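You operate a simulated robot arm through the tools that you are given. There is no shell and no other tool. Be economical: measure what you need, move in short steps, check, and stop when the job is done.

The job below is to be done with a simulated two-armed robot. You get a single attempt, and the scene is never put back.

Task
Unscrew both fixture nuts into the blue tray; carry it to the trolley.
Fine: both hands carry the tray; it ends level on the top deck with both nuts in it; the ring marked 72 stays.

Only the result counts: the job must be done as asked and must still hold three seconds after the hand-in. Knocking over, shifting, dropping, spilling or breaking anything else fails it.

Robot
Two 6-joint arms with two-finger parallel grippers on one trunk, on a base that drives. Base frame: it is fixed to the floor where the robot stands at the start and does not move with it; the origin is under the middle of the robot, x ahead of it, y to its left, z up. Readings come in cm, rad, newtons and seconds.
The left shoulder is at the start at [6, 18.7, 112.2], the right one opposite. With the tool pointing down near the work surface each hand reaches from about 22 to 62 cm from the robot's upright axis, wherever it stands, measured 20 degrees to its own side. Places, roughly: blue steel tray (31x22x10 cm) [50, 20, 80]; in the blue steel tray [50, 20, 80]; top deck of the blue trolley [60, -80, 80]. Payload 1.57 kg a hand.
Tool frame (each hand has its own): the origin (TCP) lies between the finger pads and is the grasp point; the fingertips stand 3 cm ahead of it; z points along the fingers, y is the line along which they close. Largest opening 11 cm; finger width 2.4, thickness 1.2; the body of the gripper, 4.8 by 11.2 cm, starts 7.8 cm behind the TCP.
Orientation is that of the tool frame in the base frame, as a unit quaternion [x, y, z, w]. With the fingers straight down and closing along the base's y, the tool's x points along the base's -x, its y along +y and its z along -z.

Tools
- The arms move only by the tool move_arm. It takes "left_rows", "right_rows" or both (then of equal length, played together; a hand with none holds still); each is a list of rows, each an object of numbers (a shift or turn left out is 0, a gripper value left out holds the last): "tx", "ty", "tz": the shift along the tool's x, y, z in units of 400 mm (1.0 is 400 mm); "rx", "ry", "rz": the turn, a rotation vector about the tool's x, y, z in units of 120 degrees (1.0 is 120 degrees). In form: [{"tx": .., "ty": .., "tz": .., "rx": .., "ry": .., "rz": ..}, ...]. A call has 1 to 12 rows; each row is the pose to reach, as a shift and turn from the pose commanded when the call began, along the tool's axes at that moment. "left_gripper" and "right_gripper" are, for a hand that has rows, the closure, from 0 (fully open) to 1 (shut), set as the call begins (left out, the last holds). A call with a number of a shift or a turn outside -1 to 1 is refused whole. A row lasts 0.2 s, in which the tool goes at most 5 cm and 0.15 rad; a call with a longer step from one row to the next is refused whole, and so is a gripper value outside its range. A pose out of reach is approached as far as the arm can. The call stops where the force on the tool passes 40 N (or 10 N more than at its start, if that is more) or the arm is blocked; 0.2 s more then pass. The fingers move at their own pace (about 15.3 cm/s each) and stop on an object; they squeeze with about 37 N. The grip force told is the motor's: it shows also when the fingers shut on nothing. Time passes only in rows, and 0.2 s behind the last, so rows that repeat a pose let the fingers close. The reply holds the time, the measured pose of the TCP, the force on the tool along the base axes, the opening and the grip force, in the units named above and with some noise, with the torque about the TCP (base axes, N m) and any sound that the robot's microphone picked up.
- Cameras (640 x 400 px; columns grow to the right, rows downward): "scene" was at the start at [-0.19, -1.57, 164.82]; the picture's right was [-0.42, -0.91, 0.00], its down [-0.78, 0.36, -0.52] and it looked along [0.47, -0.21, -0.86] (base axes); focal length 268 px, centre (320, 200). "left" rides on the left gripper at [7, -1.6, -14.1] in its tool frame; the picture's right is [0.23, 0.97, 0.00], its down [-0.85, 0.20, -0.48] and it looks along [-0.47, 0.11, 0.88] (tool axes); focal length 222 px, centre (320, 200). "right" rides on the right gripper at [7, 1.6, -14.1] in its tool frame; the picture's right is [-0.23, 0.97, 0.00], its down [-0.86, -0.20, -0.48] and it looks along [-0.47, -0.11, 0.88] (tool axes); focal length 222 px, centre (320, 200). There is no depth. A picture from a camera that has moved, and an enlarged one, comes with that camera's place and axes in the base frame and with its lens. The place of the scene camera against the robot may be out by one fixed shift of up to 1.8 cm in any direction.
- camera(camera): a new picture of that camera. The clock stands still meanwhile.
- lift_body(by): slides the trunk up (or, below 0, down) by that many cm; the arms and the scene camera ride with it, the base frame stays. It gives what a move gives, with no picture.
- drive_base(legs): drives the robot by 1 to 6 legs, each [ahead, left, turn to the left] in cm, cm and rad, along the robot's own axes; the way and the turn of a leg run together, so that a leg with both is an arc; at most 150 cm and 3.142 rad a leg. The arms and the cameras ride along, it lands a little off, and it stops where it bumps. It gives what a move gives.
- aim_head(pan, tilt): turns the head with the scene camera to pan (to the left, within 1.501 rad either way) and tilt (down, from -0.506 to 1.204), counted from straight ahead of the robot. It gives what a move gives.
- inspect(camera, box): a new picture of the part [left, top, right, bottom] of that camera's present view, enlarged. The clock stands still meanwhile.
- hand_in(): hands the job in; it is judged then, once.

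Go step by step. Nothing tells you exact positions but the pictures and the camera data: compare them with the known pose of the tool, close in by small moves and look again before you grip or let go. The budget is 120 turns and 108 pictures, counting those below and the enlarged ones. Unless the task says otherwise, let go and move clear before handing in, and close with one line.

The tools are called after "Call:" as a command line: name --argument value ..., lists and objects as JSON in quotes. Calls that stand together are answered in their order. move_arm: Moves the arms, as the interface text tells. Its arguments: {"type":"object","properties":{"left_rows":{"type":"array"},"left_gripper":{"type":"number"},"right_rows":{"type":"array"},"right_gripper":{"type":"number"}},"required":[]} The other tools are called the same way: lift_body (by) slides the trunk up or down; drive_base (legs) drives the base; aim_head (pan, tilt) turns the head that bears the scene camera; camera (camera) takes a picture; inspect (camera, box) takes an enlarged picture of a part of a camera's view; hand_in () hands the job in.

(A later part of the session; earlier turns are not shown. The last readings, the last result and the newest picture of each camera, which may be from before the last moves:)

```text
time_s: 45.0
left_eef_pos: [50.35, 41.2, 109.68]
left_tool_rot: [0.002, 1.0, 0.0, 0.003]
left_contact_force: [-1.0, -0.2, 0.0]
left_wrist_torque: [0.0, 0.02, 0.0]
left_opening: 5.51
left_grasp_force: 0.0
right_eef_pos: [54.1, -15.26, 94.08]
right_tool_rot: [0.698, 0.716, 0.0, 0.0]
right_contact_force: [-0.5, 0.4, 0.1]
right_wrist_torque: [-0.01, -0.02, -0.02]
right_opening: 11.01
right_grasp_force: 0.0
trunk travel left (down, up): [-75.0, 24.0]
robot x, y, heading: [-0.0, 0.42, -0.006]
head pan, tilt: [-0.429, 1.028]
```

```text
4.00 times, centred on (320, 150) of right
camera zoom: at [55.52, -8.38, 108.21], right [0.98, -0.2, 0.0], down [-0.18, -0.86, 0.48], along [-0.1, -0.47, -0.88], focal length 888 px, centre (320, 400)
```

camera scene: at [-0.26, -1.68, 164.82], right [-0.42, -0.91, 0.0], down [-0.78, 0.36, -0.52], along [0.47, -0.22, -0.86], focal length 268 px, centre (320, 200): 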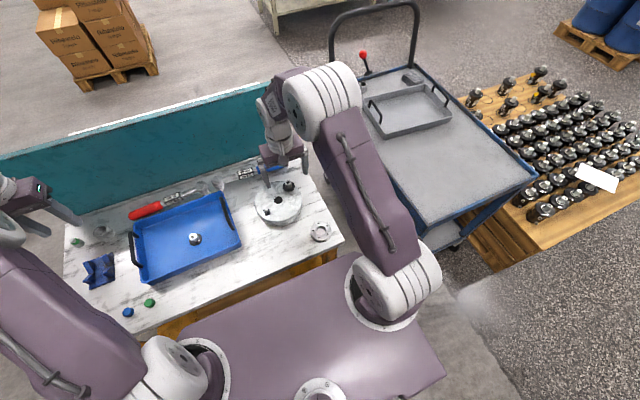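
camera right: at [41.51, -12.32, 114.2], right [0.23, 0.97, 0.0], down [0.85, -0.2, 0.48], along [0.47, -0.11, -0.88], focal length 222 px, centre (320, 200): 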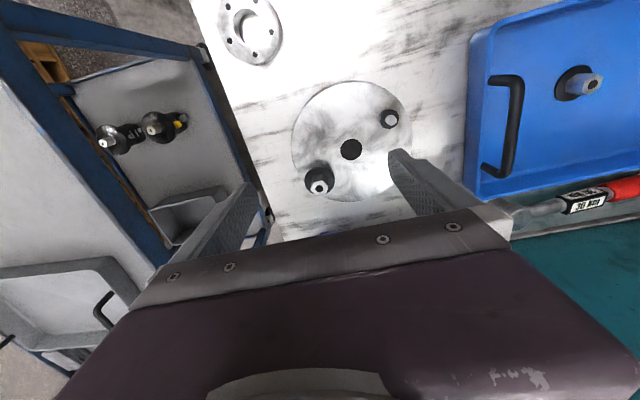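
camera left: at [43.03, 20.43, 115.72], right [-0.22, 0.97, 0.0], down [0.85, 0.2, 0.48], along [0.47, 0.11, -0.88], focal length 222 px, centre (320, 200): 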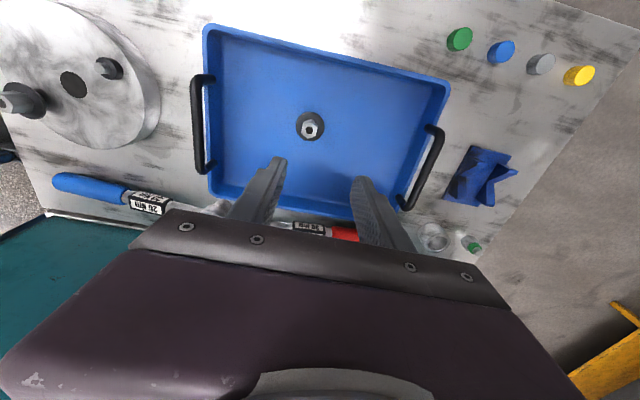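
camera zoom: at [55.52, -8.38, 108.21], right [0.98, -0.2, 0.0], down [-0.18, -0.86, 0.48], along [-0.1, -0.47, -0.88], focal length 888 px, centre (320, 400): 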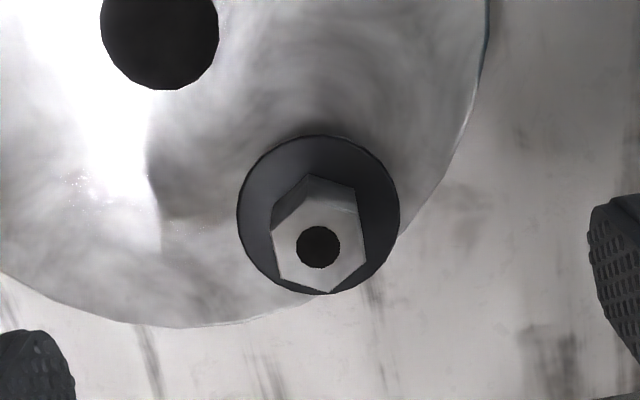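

Centred and aligned. I'll descend and close on nut B.

Call:
move_arm --right_rows '[{"ty": -0.002, "tz": 0.06}, {"ty": -0.002, "tz": 0.11}, {"ty": -0.002, "tz": 0.137}, {"ty": -0.002, "tz": 0.137}]'

Call:
move_arm --right_rows '[{}, {}, {}, {}]' --right_gripper 1

Call:
move_arm --right_rows '[{"rz": -0.07, "tz": -0.0006}, {"rz": -0.14, "tz": -0.0012}, {"rz": -0.21, "tz": -0.0018}, {"rz": -0.28, "tz": -0.0024}, {"rz": -0.35, "tz": -0.003}, {"rz": -0.42, "tz": -0.0036}, {"rz": -0.49, "tz": -0.0042}, {"rz": -0.56, "tz": -0.0048}, {"rz": -0.63, "tz": -0.0054}, {"rz": -0.7, "tz": -0.006}]'

```text
time_s: 46.0
left_eef_pos: [50.33, 41.16, 109.83]
left_tool_rot: [0.002, 1.0, 0.001, 0.003]
left_contact_force: [0.5, 0.2, 0.1]
left_wrist_torque: [0.02, -0.02, -0.02]
left_opening: 5.49
left_grasp_force: 0.1
right_eef_pos: [53.98, -15.29, 88.4]
right_tool_rot: [0.698, 0.716, 0.0, 0.0]
right_contact_force: [-0.4, 1.1, -0.4]
right_wrist_torque: [0.01, 0.02, 0.02]
right_opening: 11.0
right_grasp_force: 0.1
trunk travel left (down, up): [-75.0, 24.0]
robot x, y, heading: [-0.21, -0.27, 0.001]
head pan, tilt: [-0.429, 1.028]
```

```text
time_s: 47.0
left_eef_pos: [50.49, 41.2, 109.66]
left_tool_rot: [0.001, 1.0, 0.001, 0.003]
left_contact_force: [-0.2, -0.1, 0.1]
left_wrist_torque: [0.0, 0.02, 0.0]
left_opening: 5.51
left_grasp_force: 0.0
right_eef_pos: [54.05, -15.33, 88.46]
right_tool_rot: [0.698, 0.716, -0.001, 0.0]
right_contact_force: [3.6, -0.1, 0.7]
right_wrist_torque: [0.02, -0.06, -0.03]
right_opening: 2.07
right_grasp_force: 33.8
trunk travel left (down, up): [-75.0, 24.0]
robot x, y, heading: [-0.19, 0.06, -0.004]
head pan, tilt: [-0.429, 1.028]
```

```text
time_s: 49.2
left_eef_pos: [50.36, 41.4, 109.72]
left_tool_rot: [0.002, 1.0, 0.001, 0.004]
left_contact_force: [-0.4, -0.2, 0.1]
left_wrist_torque: [-0.01, 0.0, -0.01]
left_opening: 5.47
left_grasp_force: 0.0
right_eef_pos: [54.2, -15.28, 88.76]
right_tool_rot: [0.037, 0.999, 0.0, 0.001]
right_contact_force: [8.7, 3.8, 9.1]
right_wrist_torque: [0.08, -0.05, -0.04]
right_opening: 2.06
right_grasp_force: 34.0
trunk travel left (down, up): [-75.0, 24.0]
robot x, y, heading: [0.18, -0.09, -0.001]
head pan, tilt: [-0.429, 1.028]
```

Nut B is rotating and rising as expected. I'll continue with a little more lift.

Call:
move_arm --right_rows '[{"rz": -0.07, "tz": -0.0022}, {"rz": -0.14, "tz": -0.0029}, {"rz": -0.21, "tz": -0.0036}, {"rz": -0.28, "tz": -0.0043}, {"rz": -0.35, "tz": -0.005}, {"rz": -0.42, "tz": -0.0057}, {"rz": -0.49, "tz": -0.0064}, {"rz": -0.56, "tz": -0.0071}, {"rz": -0.63, "tz": -0.0078}, {"rz": -0.7, "tz": -0.0085}]'

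```text
time_s: 51.4
left_eef_pos: [50.47, 41.35, 109.53]
left_tool_rot: [0.002, 1.0, 0.001, 0.003]
left_contact_force: [0.0, -0.1, -0.2]
left_wrist_torque: [-0.01, 0.01, -0.02]
left_opening: 5.53
left_grasp_force: 0.1
right_eef_pos: [54.02, -15.17, 89.09]
right_tool_rot: [-0.641, 0.768, 0.001, -0.002]
right_contact_force: [3.5, 8.0, -1.1]
right_wrist_torque: [0.29, -0.13, -0.02]
right_opening: 2.08
right_grasp_force: 33.8
trunk travel left (down, up): [-75.0, 24.0]
robot x, y, heading: [0.2, -0.49, -0.0]
head pan, tilt: [-0.429, 1.028]
```

Call:
move_arm --right_rows '[{"rz": -0.07, "tz": -0.0006}, {"rz": -0.14, "tz": -0.0012}, {"rz": -0.21, "tz": -0.0018}, {"rz": -0.28, "tz": -0.0024}, {"rz": -0.35, "tz": -0.003}, {"rz": -0.42, "tz": -0.0036}, {"rz": -0.49, "tz": -0.0042}, {"rz": -0.55, "tz": -0.0048}]'

```text
time_s: 53.2
left_eef_pos: [50.27, 41.32, 109.77]
left_tool_rot: [0.002, 1.0, 0.001, 0.003]
left_contact_force: [0.6, 0.3, -0.5]
left_wrist_torque: [-0.01, -0.04, -0.01]
left_opening: 5.5
left_grasp_force: 0.0
right_eef_pos: [54.02, -15.16, 89.35]
right_tool_rot: [0.955, -0.296, 0.0, 0.0]
right_contact_force: [0.8, 4.2, 2.5]
right_wrist_torque: [0.04, -0.1, 0.0]
right_opening: 2.04
right_grasp_force: 33.4
trunk travel left (down, up): [-75.0, 24.0]
robot x, y, heading: [-0.26, -0.35, -0.001]
head pan, tilt: [-0.429, 1.028]
```

About 234° turned, and the right wrist has room left. I'll continue in moderate steps.

Call:
move_arm --right_rows '[{"rz": -0.07, "tz": -0.0006}, {"rz": -0.14, "tz": -0.0012}, {"rz": -0.21, "tz": -0.0018}, {"rz": -0.28, "tz": -0.0024}, {"rz": -0.35, "tz": -0.003}]'

```text
time_s: 54.4
left_eef_pos: [50.38, 41.56, 109.59]
left_tool_rot: [0.002, 1.0, 0.0, 0.003]
left_contact_force: [-0.4, 1.5, -0.3]
left_wrist_torque: [-0.03, -0.02, 0.02]
left_opening: 5.48
left_grasp_force: 0.1
right_eef_pos: [52.14, -11.74, 89.18]
right_tool_rot: [0.998, 0.051, 0.006, 0.026]
right_contact_force: [-0.5, 0.4, -0.9]
right_wrist_torque: [-0.02, 0.01, -0.01]
right_opening: 2.07
right_grasp_force: 34.3
right hand out of reach, approached as far as the arm can: row 4, 5
trunk travel left (down, up): [-75.0, 24.0]
robot x, y, heading: [-0.25, -0.26, 0.001]
head pan, tilt: [-0.429, 1.028]
```

The wrist ran out and the hand drifted toward [52.1, -11.7], with the gripper still at 2.07 cm. I need to look before moving.

Call:
camera --camera "right"

Call:
inspect --camera "right" --box '[220, 100, 420, 225]'

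Call:
inspect --camera "scene" --box '[220, 150, 360, 260]'

```text
80 pictures are left
camera right: at [59.06, -11.83, 103.38], right [-0.13, -0.99, 0.05], down [-0.88, 0.13, 0.46], along [-0.46, 0.02, -0.89], focal length 222 px, centre (320, 200)
```

right: 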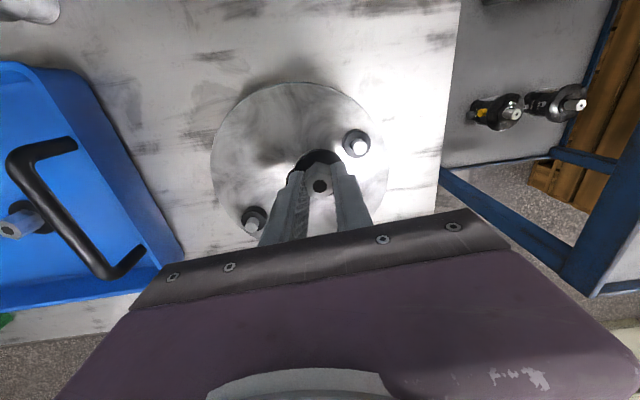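

```text
3.20 times, centred on (320, 162) of right
camera zoom: at [59.06, -11.83, 103.38], right [-0.13, -0.99, 0.05], down [-0.88, 0.13, 0.46], along [-0.46, 0.02, -0.89], focal length 711 px, centre (320, 320)
```

zoom: 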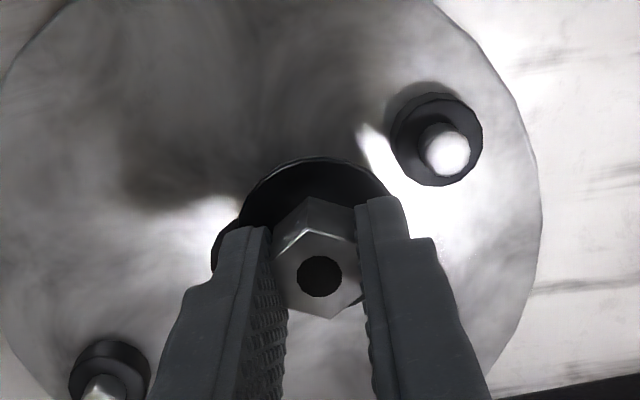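

```text
3.64 times, centred on (290, 205) of scene
camera zoom: at [-0.3, -1.13, 164.8], right [-0.42, -0.91, 0.0], down [-0.78, 0.36, -0.52], along [0.47, -0.22, -0.86], focal length 974 px, centre (429, 182)
```

zoom: 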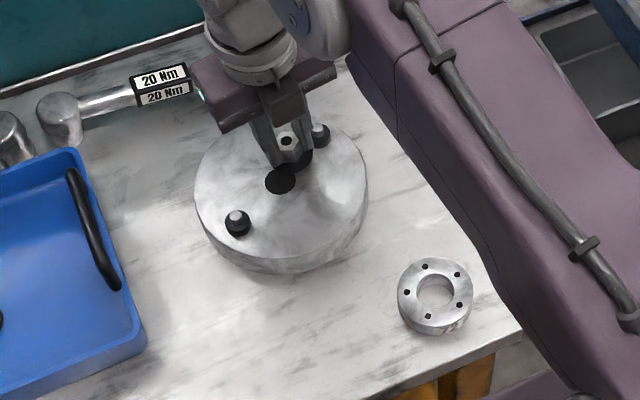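

Nut B is free and firmly held, and the plate and ring have not moved. I'll lift it clear and level the hand, then turn back.

Call:
move_arm --right_rows '[{"tz": -0.03}, {"tz": -0.1}, {"tz": -0.2, "rz": 0.03}, {"tz": -0.3, "rz": 0.08}, {"tz": -0.32, "rz": 0.13}]'

Call:
move_arm --right_rows '[{"rz": 0.07}, {"rz": 0.14}, {"rz": 0.21}, {"rz": 0.28}, {"rz": 0.35}, {"rz": 0.42}, {"rz": 0.49}, {"rz": 0.56}, {"rz": 0.63}, {"rz": 0.7}, {"rz": 0.77}, {"rz": 0.77}]'

```text
time_s: 55.6
left_eef_pos: [50.38, 41.37, 109.66]
left_tool_rot: [0.002, 1.0, 0.001, 0.003]
left_contact_force: [0.2, -0.4, 0.2]
left_wrist_torque: [-0.04, -0.01, 0.0]
left_opening: 5.49
left_grasp_force: 0.0
right_eef_pos: [52.02, -11.17, 101.92]
right_tool_rot: [0.996, -0.087, 0.009, 0.023]
right_contact_force: [-0.1, 0.8, -1.5]
right_wrist_torque: [0.02, 0.0, 0.01]
right_opening: 2.07
right_grasp_force: 34.2
trunk travel left (down, up): [-75.0, 24.0]
robot x, y, heading: [0.25, 0.07, -0.007]
head pan, tilt: [-0.429, 1.028]
```

```text
time_s: 58.2
left_eef_pos: [50.38, 41.19, 109.73]
left_tool_rot: [0.001, 1.0, 0.002, 0.002]
left_contact_force: [0.3, 0.3, 0.4]
left_wrist_torque: [0.0, -0.02, 0.0]
left_opening: 5.47
left_grasp_force: 0.0
right_eef_pos: [52.16, -11.19, 101.94]
right_tool_rot: [-0.627, 0.779, -0.023, -0.01]
right_contact_force: [-0.2, 0.0, -0.9]
right_wrist_torque: [-0.02, -0.02, -0.03]
right_opening: 2.06
right_grasp_force: 33.8
trunk travel left (down, up): [-75.0, 24.0]
robot x, y, heading: [0.37, 0.01, -0.004]
head pan, tilt: [-0.429, 1.028]
```

I'll carry nut B over the tray to about [48, 14], levelling the small tilt on the way.

Call:
move_arm --right_rows '[{"tx": -0.1, "ty": 0.04, "tz": -0.01, "rx": -0.0111, "ry": -0.0212}, {"tx": -0.2, "ty": 0.08, "tz": -0.02, "rx": -0.0111, "ry": -0.0212}, {"tx": -0.3, "ty": 0.12, "tz": -0.03, "rx": -0.0111, "ry": -0.0212}, {"tx": -0.4, "ty": 0.16, "tz": -0.03, "rx": -0.0111, "ry": -0.0212}, {"tx": -0.5, "ty": 0.2, "tz": -0.03, "rx": -0.0111, "ry": -0.0212}, {"tx": -0.593, "ty": 0.235, "tz": -0.03, "rx": -0.0111, "ry": -0.0212}, {"tx": -0.593, "ty": 0.235, "tz": -0.03, "rx": -0.0111, "ry": -0.0212}]'

Call:
camera --camera "right"

```text
time_s: 59.8
left_eef_pos: [50.45, 41.07, 109.71]
left_tool_rot: [0.001, 1.0, 0.002, 0.003]
left_contact_force: [-0.4, -0.5, -0.2]
left_wrist_torque: [-0.01, 0.0, 0.01]
left_opening: 5.49
left_grasp_force: 0.0
right_eef_pos: [47.85, 13.99, 101.71]
right_tool_rot: [-0.627, 0.779, -0.001, 0.0]
right_contact_force: [-0.4, -0.5, -1.2]
right_wrist_torque: [0.01, -0.03, 0.04]
right_opening: 2.06
right_grasp_force: 33.7
trunk travel left (down, up): [-75.0, 24.0]
robot x, y, heading: [0.2, 0.31, -0.003]
head pan, tilt: [-0.429, 1.028]
```

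```text
77 pictures are left
camera right: at [44.8, 7.48, 115.9], right [-0.9, 0.43, 0.0], down [0.38, 0.79, 0.48], along [0.21, 0.43, -0.88], focal length 222 px, centre (320, 200)
```

right: 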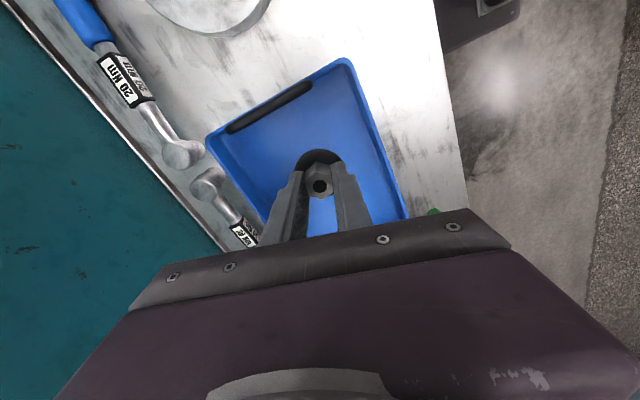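

Over the tray's inside. I'll lower it, then creep to contact.

Call:
move_arm --right_rows '[{"tz": 0.1}, {"tz": 0.2}, {"tz": 0.3}, {"tz": 0.38}, {"tz": 0.41}, {"tz": 0.42}]'

Call:
move_arm --right_rows '[{"tz": 0.005}, {"tz": 0.01}, {"tz": 0.015}, {"tz": 0.02}, {"tz": 0.024}]'

```text
time_s: 61.2
left_eef_pos: [50.37, 41.19, 109.75]
left_tool_rot: [0.001, 1.0, 0.001, 0.003]
left_contact_force: [-0.5, 0.7, 0.1]
left_wrist_torque: [-0.04, -0.01, 0.01]
left_opening: 5.5
left_grasp_force: 0.0
right_eef_pos: [47.59, 13.58, 85.1]
right_tool_rot: [-0.628, 0.778, -0.001, 0.0]
right_contact_force: [0.2, -0.6, -0.5]
right_wrist_torque: [0.01, 0.03, -0.01]
right_opening: 2.04
right_grasp_force: 34.1
right hand out of reach, approached as far as the arm can: row 5, 6
trunk travel left (down, up): [-75.0, 24.0]
robot x, y, heading: [-0.12, 0.32, -0.001]
head pan, tilt: [-0.429, 1.028]
```

```text
time_s: 62.4
left_eef_pos: [50.31, 41.19, 109.66]
left_tool_rot: [0.002, 1.0, 0.001, 0.003]
left_contact_force: [0.1, 0.5, -0.1]
left_wrist_torque: [-0.02, 0.02, 0.03]
left_opening: 5.51
left_grasp_force: 0.1
right_eef_pos: [47.38, 13.45, 84.5]
right_tool_rot: [-0.629, 0.777, -0.001, 0.002]
right_contact_force: [-0.2, -0.6, -0.9]
right_wrist_torque: [0.0, -0.02, -0.01]
right_opening: 2.08
right_grasp_force: 34.3
trunk travel left (down, up): [-75.0, 24.0]
robot x, y, heading: [-0.1, 0.27, -0.004]
head pan, tilt: [-0.429, 1.028]
```

The right arm is at the edge of its reach here, just above the floor. I'll shift slightly nearer and keep creeping down.

Call:
move_arm --right_rows '[{"tx": 0.018, "ty": 0.022}, {"tx": 0.035, "ty": 0.0435}, {"tx": 0.035, "ty": 0.0435, "tz": 0.004}, {"tx": 0.035, "ty": 0.0435, "tz": 0.008}]'

```text
time_s: 63.4
left_eef_pos: [50.22, 41.05, 109.92]
left_tool_rot: [0.002, 1.0, 0.001, 0.004]
left_contact_force: [0.6, 0.1, 0.6]
left_wrist_torque: [0.05, -0.03, -0.02]
left_opening: 5.53
left_grasp_force: 0.0
right_eef_pos: [45.52, 12.61, 84.14]
right_tool_rot: [-0.628, 0.778, -0.002, 0.002]
right_contact_force: [-0.9, -3.6, 17.0]
right_wrist_torque: [-0.26, 0.23, -0.03]
right_opening: 2.05
right_grasp_force: 33.9
trunk travel left (down, up): [-75.0, 24.0]
robot x, y, heading: [-0.26, 0.23, -0.002]
head pan, tilt: [-0.429, 1.028]
```

Contact with the floor (17 N). I'll ease off, open, rise and look.

Call:
move_arm --right_rows '[{"tz": -0.003}, {"tz": -0.003}, {"tz": -0.003}]' --right_gripper 0.5

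Call:
move_arm --right_rows '[{"tz": -0.04}, {"tz": -0.12}, {"tz": -0.24}, {"tz": -0.36}, {"tz": -0.45}, {"tz": -0.45}]'

Call:
camera --camera "right"

```text
time_s: 64.2
left_eef_pos: [50.55, 41.24, 109.66]
left_tool_rot: [0.001, 1.0, 0.001, 0.003]
left_contact_force: [0.3, 0.1, 0.3]
left_wrist_torque: [-0.01, 0.0, 0.01]
left_opening: 5.48
left_grasp_force: 0.2
right_eef_pos: [45.36, 12.63, 83.96]
right_tool_rot: [-0.628, 0.779, -0.001, 0.001]
right_contact_force: [0.2, 0.8, 0.3]
right_wrist_torque: [-0.01, 0.03, 0.04]
right_opening: 5.49
right_grasp_force: 0.0
trunk travel left (down, up): [-75.0, 24.0]
robot x, y, heading: [0.04, 0.03, -0.0]
head pan, tilt: [-0.429, 1.028]
```

```text
time_s: 65.6
left_eef_pos: [50.37, 41.07, 109.64]
left_tool_rot: [0.001, 1.0, 0.0, 0.003]
left_contact_force: [0.7, -0.3, 0.3]
left_wrist_torque: [0.01, 0.03, 0.0]
left_opening: 5.51
left_grasp_force: 0.1
right_eef_pos: [45.48, 12.7, 102.06]
right_tool_rot: [-0.628, 0.778, 0.0, 0.001]
right_contact_force: [-1.0, 0.2, -0.2]
right_wrist_torque: [0.0, -0.02, 0.02]
right_opening: 5.49
right_grasp_force: 0.0
trunk travel left (down, up): [-75.0, 24.0]
robot x, y, heading: [-0.06, 0.01, 0.0]
head pan, tilt: [-0.429, 1.028]
```

```text
76 pictures are left
camera right: at [42.46, 6.18, 116.19], right [-0.9, 0.43, 0.0], down [0.38, 0.79, 0.48], along [0.21, 0.43, -0.88], focal length 222 px, centre (320, 200)
```

right: 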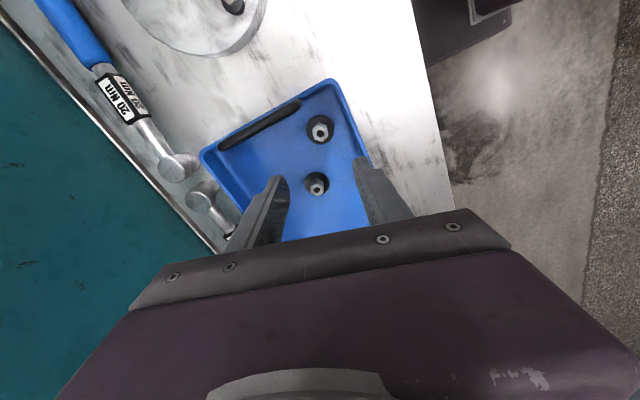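

Both nuts lie in the tray. I'll back the right hand off and turn it straight, then survey the tray handles and the trolley.

Call:
move_arm --right_rows '[{"tx": 0.06, "ty": 0.003, "rz": 0.065}, {"tx": 0.12, "ty": 0.006, "rz": 0.13}, {"tx": 0.18, "ty": 0.009, "rz": 0.195}, {"tx": 0.24, "ty": 0.012, "rz": 0.26}, {"tx": 0.3, "ty": 0.015, "rz": 0.325}, {"tx": 0.36, "ty": 0.018, "rz": 0.39}, {"tx": 0.42, "ty": 0.021, "rz": 0.455}, {"tx": 0.48, "ty": 0.024, "rz": 0.52}, {"tx": 0.535, "ty": 0.024, "rz": 0.585}, {"tx": 0.535, "ty": 0.024, "rz": 0.648}, {"tx": 0.535, "ty": 0.024, "rz": 0.648}]'

Call:
camera --camera "right"

Call:
inspect --camera "scene" --box '[100, 150, 300, 310]'

Call:
camera --camera "left"

```text
time_s: 68.0
left_eef_pos: [50.37, 41.12, 109.75]
left_tool_rot: [0.002, 1.0, 0.002, 0.003]
left_contact_force: [0.0, -0.4, -0.3]
left_wrist_torque: [-0.03, 0.0, -0.02]
left_opening: 5.52
left_grasp_force: 0.1
right_eef_pos: [39.86, -8.1, 102.01]
right_tool_rot: [0.0, 1.0, 0.0, 0.001]
right_contact_force: [-0.5, 0.1, 1.1]
right_wrist_torque: [0.06, -0.04, 0.03]
right_opening: 5.47
right_grasp_force: 0.0
trunk travel left (down, up): [-75.0, 24.0]
robot x, y, heading: [0.06, 0.24, -0.0]
head pan, tilt: [-0.429, 1.028]
```

```text
75 pictures are left
camera right: at [32.88, -6.54, 116.18], right [0.23, 0.97, 0.0], down [0.85, -0.2, 0.48], along [0.47, -0.11, -0.88], focal length 222 px, centre (320, 200)
```

right: 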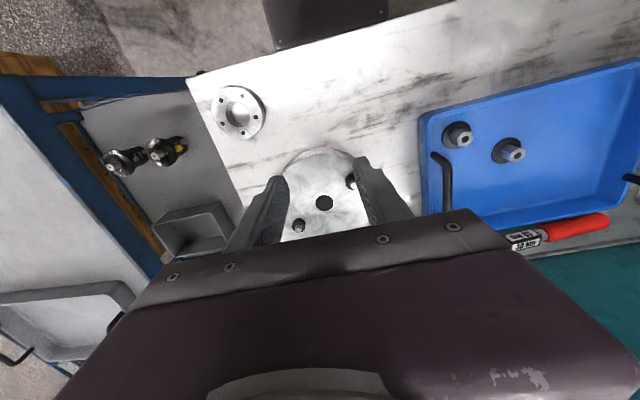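

```text
2.50 times, centred on (200, 230) of scene
camera zoom: at [-0.19, -1.55, 164.82], right [-0.42, -0.91, 0.0], down [-0.78, 0.36, -0.52], along [0.47, -0.22, -0.86], focal length 670 px, centre (620, 125)
```

zoom: 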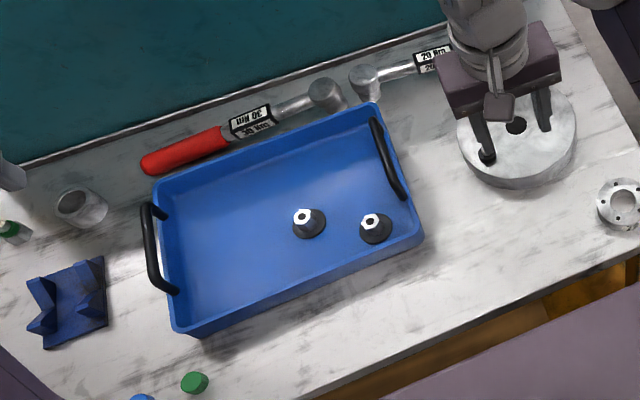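

```text
73 pictures are left
camera left: at [43.31, 39.44, 123.84], right [-0.22, 0.97, 0.0], down [0.85, 0.2, 0.48], along [0.47, 0.11, -0.88], focal length 222 px, centre (320, 200)
```

left: 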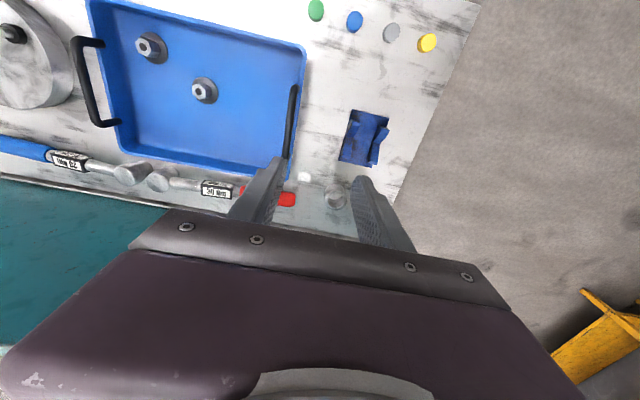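

Handles are upright bars at the tray's ends: roughly [50.1, 36.7, 88] (left) and [50.5, 7.3, 88] (right). The right arm would be near its reach limit there, so I want to shift the base left; first I'll look that the floor is clear.

Call:
aim_head --pan 0.9 --tilt 0.9

Call:
camera --camera "scene"

Call:
aim_head --pan -1.1 --tilt 0.8

Call:
camera --camera "scene"

```text
time_s: 69.5
left_eef_pos: [50.36, 41.21, 109.77]
left_tool_rot: [0.002, 1.0, 0.0, 0.003]
left_contact_force: [0.7, 0.0, 0.7]
left_wrist_torque: [-0.01, -0.02, -0.02]
left_opening: 5.5
left_grasp_force: 0.0
right_eef_pos: [39.74, -8.21, 101.99]
right_tool_rot: [0.0, 1.0, 0.001, 0.002]
right_contact_force: [0.8, 0.2, -0.7]
right_wrist_torque: [-0.01, 0.01, 0.01]
right_opening: 5.5
right_grasp_force: 0.1
trunk travel left (down, up): [-75.0, 24.0]
robot x, y, heading: [-0.05, -0.04, -0.001]
head pan, tilt: [0.901, 0.901]
```

```text
72 pictures are left
camera scene: at [-1.65, 7.18, 165.73], right [0.78, -0.62, 0.0], down [-0.49, -0.61, -0.62], along [0.39, 0.49, -0.78], focal length 268 px, centre (320, 200)
```

scene: 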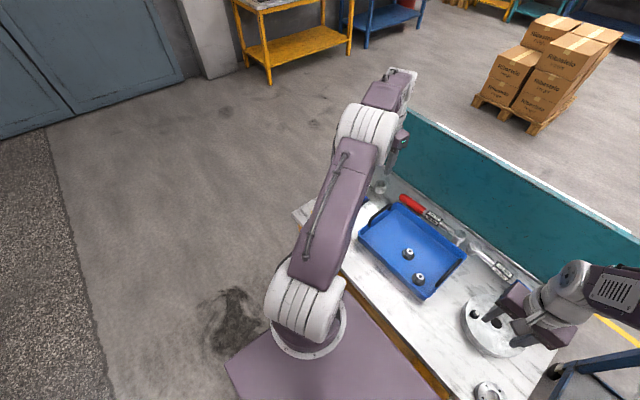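

```text
time_s: 71.4
left_eef_pos: [50.44, 41.19, 109.69]
left_tool_rot: [0.003, 1.0, 0.001, 0.003]
left_contact_force: [-0.2, -1.1, 0.6]
left_wrist_torque: [0.0, -0.05, 0.01]
left_opening: 5.5
left_grasp_force: 0.2
right_eef_pos: [39.81, -8.1, 101.99]
right_tool_rot: [0.0, 1.0, -0.001, 0.001]
right_contact_force: [-0.1, -0.3, -0.5]
right_wrist_torque: [0.01, -0.01, 0.02]
right_opening: 5.51
right_grasp_force: 0.0
trunk travel left (down, up): [-75.0, 24.0]
robot x, y, heading: [0.09, -0.33, -0.003]
head pan, tilt: [-1.1, 0.799]
```

```text
71 pictures are left
camera scene: at [-2.7, -5.91, 166.53], right [-0.89, -0.45, 0.0], down [-0.32, 0.64, -0.7], along [0.32, -0.62, -0.72], focal length 268 px, centre (320, 200)
```

scene: 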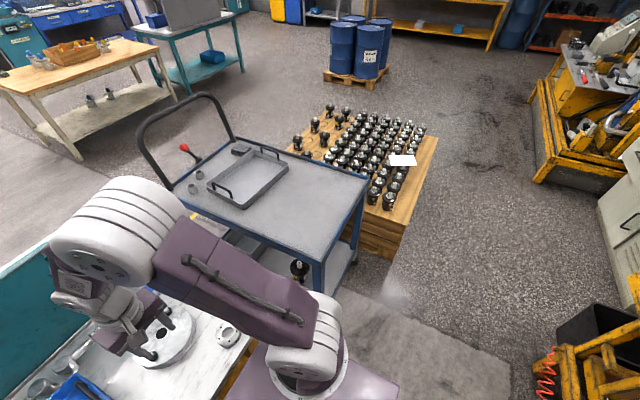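

Floor to the left is clear, and the trolley's free deck spans about x 23–60, y -101 to -53 (a grey tray takes the far part). The tray can go there by pure translation. I'll shift the base left 20 cm to centre on the blue tray.

Call:
drive_base --legs '[[0, 20, 0]]'

Call:
aim_head --pan 0 --tilt 1.0

Call:
camera --camera "scene"

```text
time_s: 73.0
left_eef_pos: [50.43, 61.31, 109.85]
left_tool_rot: [0.002, 1.0, 0.002, 0.002]
left_contact_force: [0.6, 0.5, 1.0]
left_wrist_torque: [0.01, 0.04, 0.01]
left_opening: 5.5
left_grasp_force: 0.1
right_eef_pos: [39.84, 11.97, 102.02]
right_tool_rot: [0.001, 1.0, 0.001, 0.0]
right_contact_force: [0.2, 0.2, -0.3]
right_wrist_torque: [0.04, 0.02, 0.02]
right_opening: 5.49
right_grasp_force: 0.0
trunk travel left (down, up): [-75.0, 24.0]
robot x, y, heading: [-0.01, 19.95, -0.003]
head pan, tilt: [-1.1, 0.799]
```

```text
time_s: 74.3
left_eef_pos: [50.5, 61.51, 109.74]
left_tool_rot: [0.001, 1.0, 0.001, 0.002]
left_contact_force: [-0.6, 0.0, -0.7]
left_wrist_torque: [-0.01, -0.02, -0.01]
left_opening: 5.52
left_grasp_force: 0.1
right_eef_pos: [39.91, 12.29, 102.09]
right_tool_rot: [-0.001, 1.0, -0.001, 0.001]
right_contact_force: [0.0, 0.4, 0.4]
right_wrist_torque: [0.01, 0.02, -0.02]
right_opening: 5.51
right_grasp_force: 0.1
trunk travel left (down, up): [-75.0, 24.0]
robot x, y, heading: [-0.02, 20.29, 0.002]
head pan, tilt: [0.0, 1.0]
```

```text
70 pictures are left
camera scene: at [0.64, 21.54, 165.01], right [0.0, -1.0, 0.0], down [-0.84, 0.0, -0.54], along [0.54, 0.0, -0.84], focal length 268 px, centre (320, 200)
```

scene: 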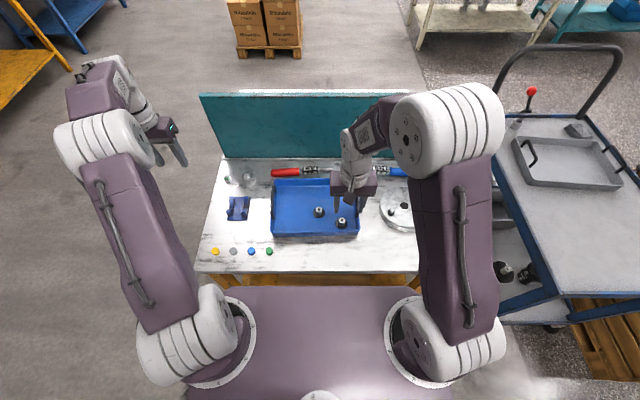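

Now I'll bring both hands above the handles and check them from the wrist cameras.

Call:
move_arm --left_rows '[{"ty": -0.1, "tz": 0.04}, {"ty": -0.2, "tz": 0.08}, {"ty": -0.3, "tz": 0.12}, {"ty": -0.4, "tz": 0.16}, {"tx": 0.005, "ty": -0.5, "tz": 0.2}, {"tx": 0.009, "ty": -0.57, "tz": 0.24}, {"tx": 0.009, "ty": -0.617, "tz": 0.27}, {"tx": 0.009, "ty": -0.617, "tz": 0.27}]' --right_rows '[{"tx": -0.04, "ty": -0.02, "tz": 0.01}, {"tx": -0.08, "ty": -0.04, "tz": 0.02}, {"tx": -0.12, "ty": -0.06, "tz": 0.03}, {"tx": -0.16, "ty": -0.08, "tz": 0.04}, {"tx": -0.2, "ty": -0.1, "tz": 0.05}, {"tx": -0.24, "ty": -0.12, "tz": 0.06}, {"tx": -0.265, "ty": -0.12, "tz": 0.075}, {"tx": -0.265, "ty": -0.12, "tz": 0.075}]'

Call:
camera --camera "left"

Call:
camera --camera "right"

Call:
inspect --camera "scene" --box '[230, 140, 430, 260]'

```text
time_s: 76.1
left_eef_pos: [49.58, 36.82, 98.81]
left_tool_rot: [0.002, 1.0, 0.001, 0.003]
left_contact_force: [0.0, 0.4, -0.4]
left_wrist_torque: [0.0, -0.02, 0.01]
left_opening: 5.5
left_grasp_force: 0.1
right_eef_pos: [50.57, 7.46, 99.18]
right_tool_rot: [0.0, 1.0, 0.0, 0.002]
right_contact_force: [0.0, -0.6, -0.2]
right_wrist_torque: [0.03, 0.01, -0.04]
right_opening: 5.53
right_grasp_force: 0.1
trunk travel left (down, up): [-75.0, 24.0]
robot x, y, heading: [-0.16, 20.11, -0.007]
head pan, tilt: [0.0, 1.0]
```

```text
69 pictures are left
camera left: at [42.61, 35.13, 112.9], right [-0.22, 0.97, 0.0], down [0.85, 0.2, 0.48], along [0.47, 0.11, -0.88], focal length 222 px, centre (320, 200)
```

left: 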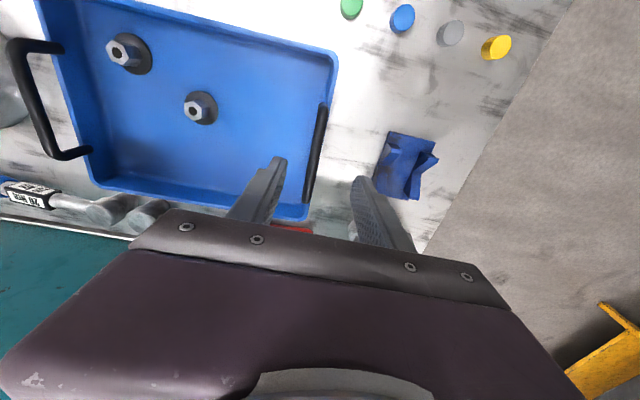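

```text
68 pictures are left
camera right: at [43.54, 9.01, 113.27], right [0.23, 0.97, 0.0], down [0.85, -0.2, 0.48], along [0.47, -0.11, -0.88], focal length 222 px, centre (320, 200)
```

right: 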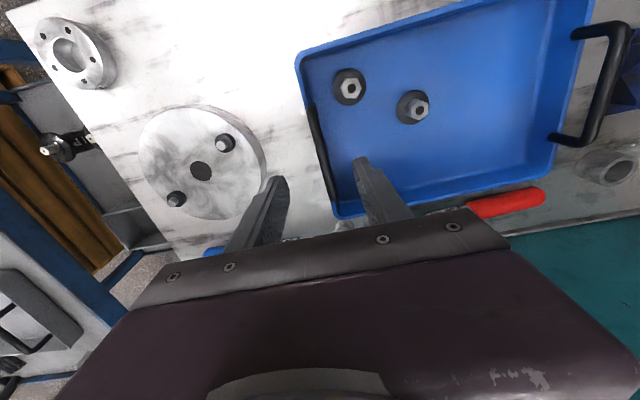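

```text
3.20 times, centred on (330, 200) of scene
camera zoom: at [0.58, 21.54, 165.01], right [0.0, -1.0, 0.0], down [-0.84, 0.0, -0.54], along [0.54, 0.0, -0.84], focal length 857 px, centre (288, 200)
```

zoom: 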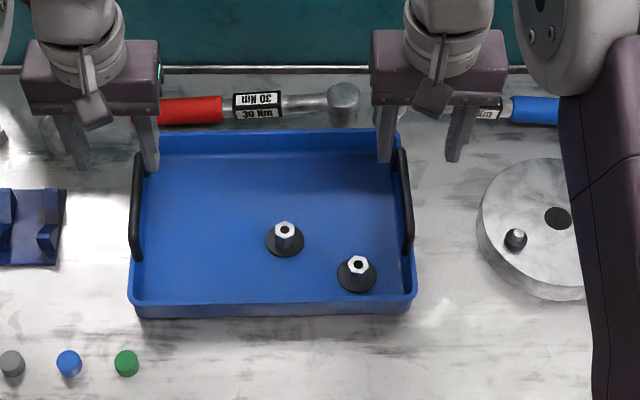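

Bar centres come out at about [50.5, 36.3, 88.6] and [51.8, 7.5, 88.6], the tray turned about 2.5° counterclockwise. I'll go down to just above the bars and check.

Call:
move_arm --left_rows '[{"tx": -0.01, "ty": -0.006, "tz": 0.07, "rz": -0.01}, {"tx": -0.02, "ty": -0.0125, "tz": 0.145, "rz": -0.02}, {"tx": -0.02, "ty": -0.0125, "tz": 0.145, "rz": -0.02}]' --right_rows '[{"tx": -0.014, "tz": 0.08, "rz": -0.01}, {"tx": -0.0275, "tz": 0.155, "rz": -0.02}, {"tx": -0.0275, "tz": 0.155, "rz": -0.02}]'

Call:
camera --camera "left"

Call:
camera --camera "right"

```text
time_s: 76.9
left_eef_pos: [50.56, 36.5, 93.15]
left_tool_rot: [-0.02, 1.0, 0.001, 0.003]
left_contact_force: [0.0, -0.2, 0.2]
left_wrist_torque: [-0.05, 0.0, -0.02]
left_opening: 5.52
left_grasp_force: 0.1
right_eef_pos: [51.75, 7.36, 92.97]
right_tool_rot: [-0.023, 1.0, 0.001, 0.002]
right_contact_force: [0.1, -0.9, -0.3]
right_wrist_torque: [0.0, -0.03, 0.01]
right_opening: 5.5
right_grasp_force: 0.1
trunk travel left (down, up): [-75.0, 24.0]
robot x, y, heading: [-0.34, 20.02, 0.0]
head pan, tilt: [0.0, 1.0]
```

```text
66 pictures are left
camera left: at [43.55, 34.46, 107.27], right [-0.27, 0.96, 0.0], down [0.84, 0.23, 0.48], along [0.47, 0.13, -0.87], focal length 222 px, centre (320, 200)
```

left: 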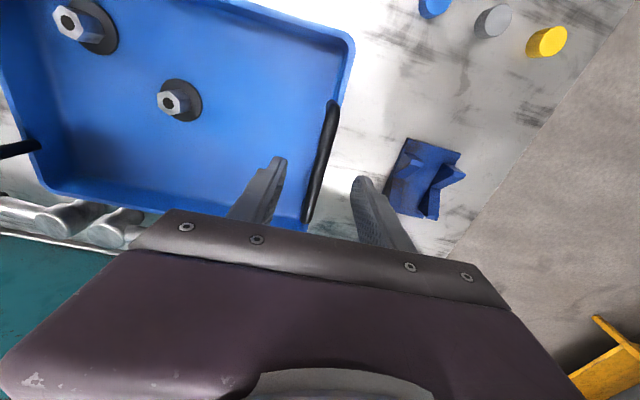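

```text
65 pictures are left
camera right: at [44.63, 8.75, 107.16], right [0.18, 0.98, 0.0], down [0.86, -0.16, 0.48], along [0.47, -0.09, -0.88], focal length 222 px, centre (320, 200)
```

right: 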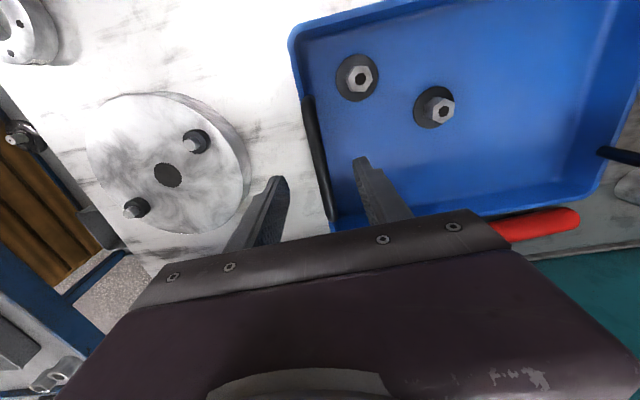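

Both bars run between the fingers. I'll descend 4.2 cm and check forces, then close both hands.

Call:
move_arm --left_rows '[{"tz": 0.04}, {"tz": 0.08}, {"tz": 0.105}, {"tz": 0.105}]' --right_rows '[{"tz": 0.04}, {"tz": 0.08}, {"tz": 0.1}, {"tz": 0.1}]'

Call:
inspect --camera "left" --box '[220, 60, 420, 240]'

Call:
inspect --camera "right" --box '[220, 60, 420, 240]'

```text
time_s: 77.9
left_eef_pos: [50.86, 36.4, 88.82]
left_tool_rot: [-0.019, 1.0, 0.002, 0.002]
left_contact_force: [0.9, 0.1, 0.2]
left_wrist_torque: [0.01, 0.0, -0.02]
left_opening: 5.53
left_grasp_force: 0.0
right_eef_pos: [51.53, 7.24, 88.79]
right_tool_rot: [-0.022, 1.0, 0.0, 0.001]
right_contact_force: [-0.8, 0.4, 0.0]
right_wrist_torque: [-0.01, 0.0, 0.0]
right_opening: 5.5
right_grasp_force: 0.1
trunk travel left (down, up): [-75.0, 24.0]
robot x, y, heading: [0.27, 20.32, 0.001]
head pan, tilt: [0.0, 1.0]
```

```text
2.22 times, centred on (320, 150) of left
camera zoom: at [43.86, 34.34, 102.96], right [-0.27, 0.96, 0.0], down [0.84, 0.23, 0.48], along [0.47, 0.13, -0.88], focal length 494 px, centre (320, 311)
```

zoom: 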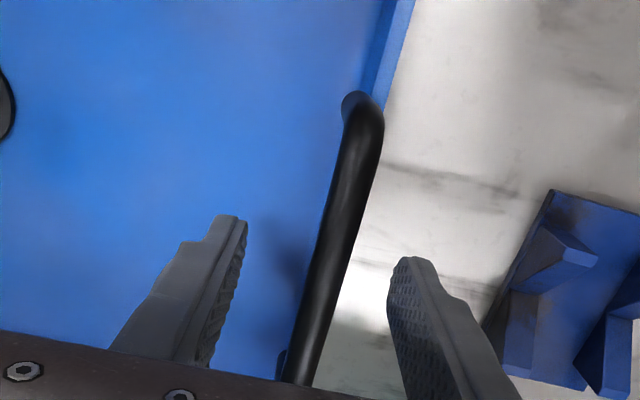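

```text
2.22 times, centred on (320, 150) of right
camera zoom: at [44.6, 8.59, 103.01], right [0.19, 0.98, 0.0], down [0.86, -0.16, 0.48], along [0.47, -0.09, -0.88], focal length 494 px, centre (320, 311)
```

zoom: 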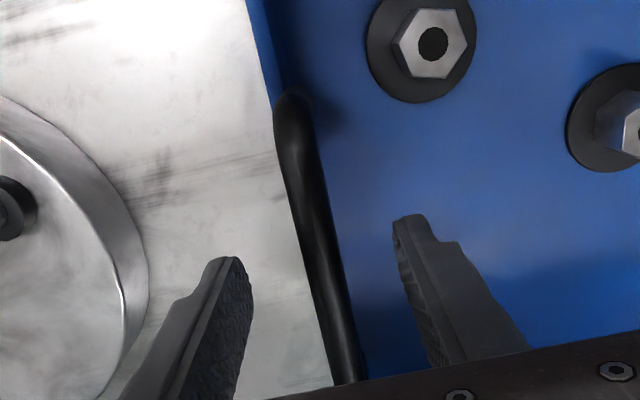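

Both bars are centred between the pads. Closing both hands.

Call:
move_arm --left_rows '[{}, {}, {}, {}]' --right_rows '[{}, {}, {}, {}]' --left_gripper 1 --right_gripper 1

```text
time_s: 78.9
left_eef_pos: [50.96, 36.17, 88.77]
left_tool_rot: [-0.019, 1.0, 0.0, 0.003]
left_contact_force: [-3.2, -30.2, 1.6]
left_wrist_torque: [-0.14, -0.02, -0.47]
left_opening: 1.18
left_grasp_force: 29.0
right_eef_pos: [51.69, 7.33, 88.84]
right_tool_rot: [-0.021, 1.0, 0.001, 0.002]
right_contact_force: [2.7, 29.7, 1.4]
right_wrist_torque: [0.16, 0.0, -0.61]
right_opening: 1.2
right_grasp_force: 29.1
trunk travel left (down, up): [-75.0, 24.0]
robot x, y, heading: [-0.01, 20.68, 0.0]
head pan, tilt: [0.0, 1.0]
```

Both are gripped but pull outward at 30 N, so I'll ease each hand inward about 1.5 mm.

Call:
move_arm --left_rows '[{"ty": -0.004}, {"ty": -0.004}]' --right_rows '[{"ty": 0.004}, {"ty": 0.004}]'

```text
time_s: 79.5
left_eef_pos: [50.85, 36.2, 88.79]
left_tool_rot: [-0.02, 1.0, 0.0, 0.002]
left_contact_force: [-3.7, -17.1, 0.4]
left_wrist_torque: [-0.03, -0.22, -0.5]
left_opening: 1.16
left_grasp_force: 29.2
right_eef_pos: [51.72, 7.44, 88.82]
right_tool_rot: [-0.021, 1.0, 0.0, 0.0]
right_contact_force: [2.7, 15.0, 0.5]
right_wrist_torque: [0.12, -0.18, -0.64]
right_opening: 1.14
right_grasp_force: 28.9
trunk travel left (down, up): [-75.0, 24.0]
robot x, y, heading: [0.05, 20.6, -0.004]
head pan, tilt: [0.0, 1.0]
```

Call:
move_arm --left_rows '[{"ty": -0.004}, {"ty": -0.004}]' --right_rows '[{"ty": 0.004}, {"ty": 0.004}]'

Call:
lift_body --by 3

Call:
camera --camera "scene"

```text
time_s: 80.1
left_eef_pos: [50.93, 36.28, 88.86]
left_tool_rot: [-0.02, 1.0, 0.002, 0.002]
left_contact_force: [-3.8, 13.6, -0.1]
left_wrist_torque: [0.08, -0.29, -0.56]
left_opening: 1.16
left_grasp_force: 28.5
right_eef_pos: [51.78, 7.49, 88.88]
right_tool_rot: [-0.02, 1.0, -0.001, 0.001]
right_contact_force: [3.9, -15.4, 3.3]
right_wrist_torque: [-0.09, -0.46, -0.62]
right_opening: 1.17
right_grasp_force: 28.9
trunk travel left (down, up): [-75.0, 24.0]
robot x, y, heading: [0.19, 20.17, -0.0]
head pan, tilt: [0.0, 1.0]
```

```text
time_s: 80.9
left_eef_pos: [50.91, 36.29, 91.85]
left_tool_rot: [-0.018, 1.0, 0.002, 0.002]
left_contact_force: [-4.9, 38.2, -3.0]
left_wrist_torque: [0.14, 0.39, -0.49]
left_opening: 1.17
left_grasp_force: 29.3
right_eef_pos: [51.65, 7.46, 91.84]
right_tool_rot: [-0.022, 1.0, 0.0, 0.0]
right_contact_force: [5.0, -38.4, -4.5]
right_wrist_torque: [-0.15, -0.42, -0.62]
right_opening: 1.17
right_grasp_force: 28.8
trunk travel left (down, up): [-78.0, 21.0]
robot x, y, heading: [0.05, 20.29, -0.002]
head pan, tilt: [0.0, 1.0]
```

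```text
62 pictures are left
camera scene: at [0.78, 21.5, 168.01], right [0.0, -1.0, 0.0], down [-0.84, 0.0, -0.54], along [0.54, 0.0, -0.84], focal length 268 px, centre (320, 200)
```

scene: 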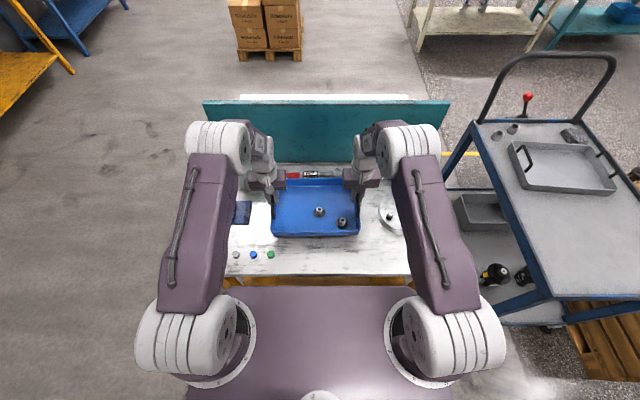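

The tray is off the bench and level, but the hands squeeze inward at 38 N; I'll relax that.

Call:
move_arm --left_rows '[{"ty": 0.002}, {"ty": 0.0045}]' --right_rows '[{"ty": -0.002}, {"ty": -0.0045}]'

Call:
lift_body --by 9

```text
time_s: 81.5
left_eef_pos: [50.99, 36.33, 91.84]
left_tool_rot: [-0.019, 1.0, 0.001, 0.004]
left_contact_force: [-4.9, 25.2, -4.1]
left_wrist_torque: [0.13, 0.01, -0.59]
left_opening: 1.17
left_grasp_force: 28.6
right_eef_pos: [51.73, 7.55, 91.9]
right_tool_rot: [-0.022, 1.0, 0.0, 0.002]
right_contact_force: [5.2, -24.8, -2.9]
right_wrist_torque: [-0.09, -0.01, -0.68]
right_opening: 1.16
right_grasp_force: 28.7
trunk travel left (down, up): [-78.0, 21.0]
robot x, y, heading: [-0.03, 20.18, -0.004]
head pan, tilt: [0.0, 1.0]
```

```text
time_s: 82.7
left_eef_pos: [50.97, 36.26, 100.99]
left_tool_rot: [-0.02, 1.0, 0.001, 0.002]
left_contact_force: [-4.3, 16.3, -4.1]
left_wrist_torque: [0.08, -0.12, -0.57]
left_opening: 1.16
left_grasp_force: 29.3
right_eef_pos: [51.64, 7.59, 100.71]
right_tool_rot: [-0.021, 1.0, 0.001, 0.0]
right_contact_force: [5.8, -17.0, -3.6]
right_wrist_torque: [-0.03, 0.1, -0.67]
right_opening: 1.2
right_grasp_force: 29.5
trunk travel left (down, up): [-87.0, 12.0]
robot x, y, heading: [0.04, 20.31, -0.002]
head pan, tilt: [0.0, 1.0]
```

The tray is up with bottom near z 91 and forces are mild. I'll back off 20 cm and then drive right in two stages.

Call:
drive_base --legs '[[-20, 0, 0], [0, -50, 0]]'

Call:
aim_head --pan -0.6 --tilt 0.9

Call:
camera --camera "scene"

```text
time_s: 86.9
left_eef_pos: [30.55, -14.51, 100.85]
left_tool_rot: [-0.017, 1.0, 0.001, 0.002]
left_contact_force: [-4.4, 3.7, -3.1]
left_wrist_torque: [0.02, -0.03, -0.58]
left_opening: 1.15
left_grasp_force: 29.4
right_eef_pos: [31.17, -43.31, 100.8]
right_tool_rot: [-0.021, 1.0, -0.001, 0.001]
right_contact_force: [5.6, -2.7, -2.9]
right_wrist_torque: [0.0, -0.01, -0.71]
right_opening: 1.17
right_grasp_force: 28.7
trunk travel left (down, up): [-87.0, 12.0]
robot x, y, heading: [-20.6, -30.82, -0.004]
head pan, tilt: [0.0, 1.0]
```

```text
time_s: 87.9
left_eef_pos: [30.43, -14.51, 100.95]
left_tool_rot: [-0.019, 1.0, 0.001, 0.002]
left_contact_force: [-4.1, -0.5, -3.1]
left_wrist_torque: [0.0, 0.05, -0.49]
left_opening: 1.14
left_grasp_force: 29.1
right_eef_pos: [31.22, -43.25, 100.92]
right_tool_rot: [-0.02, 1.0, -0.001, 0.002]
right_contact_force: [4.0, 0.4, -4.4]
right_wrist_torque: [0.01, -0.09, -0.65]
right_opening: 1.18
right_grasp_force: 29.0
trunk travel left (down, up): [-87.0, 12.0]
robot x, y, heading: [-20.52, -30.63, 0.001]
head pan, tilt: [-0.6, 0.901]
```

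```text
61 pictures are left
camera scene: at [-20.48, -33.47, 177.73], right [-0.57, -0.82, 0.0], down [-0.65, 0.44, -0.62], along [0.51, -0.35, -0.78], focal length 268 px, centre (320, 200)
```

scene: 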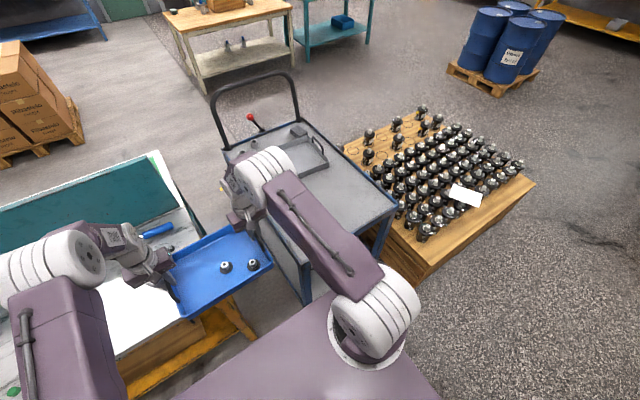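

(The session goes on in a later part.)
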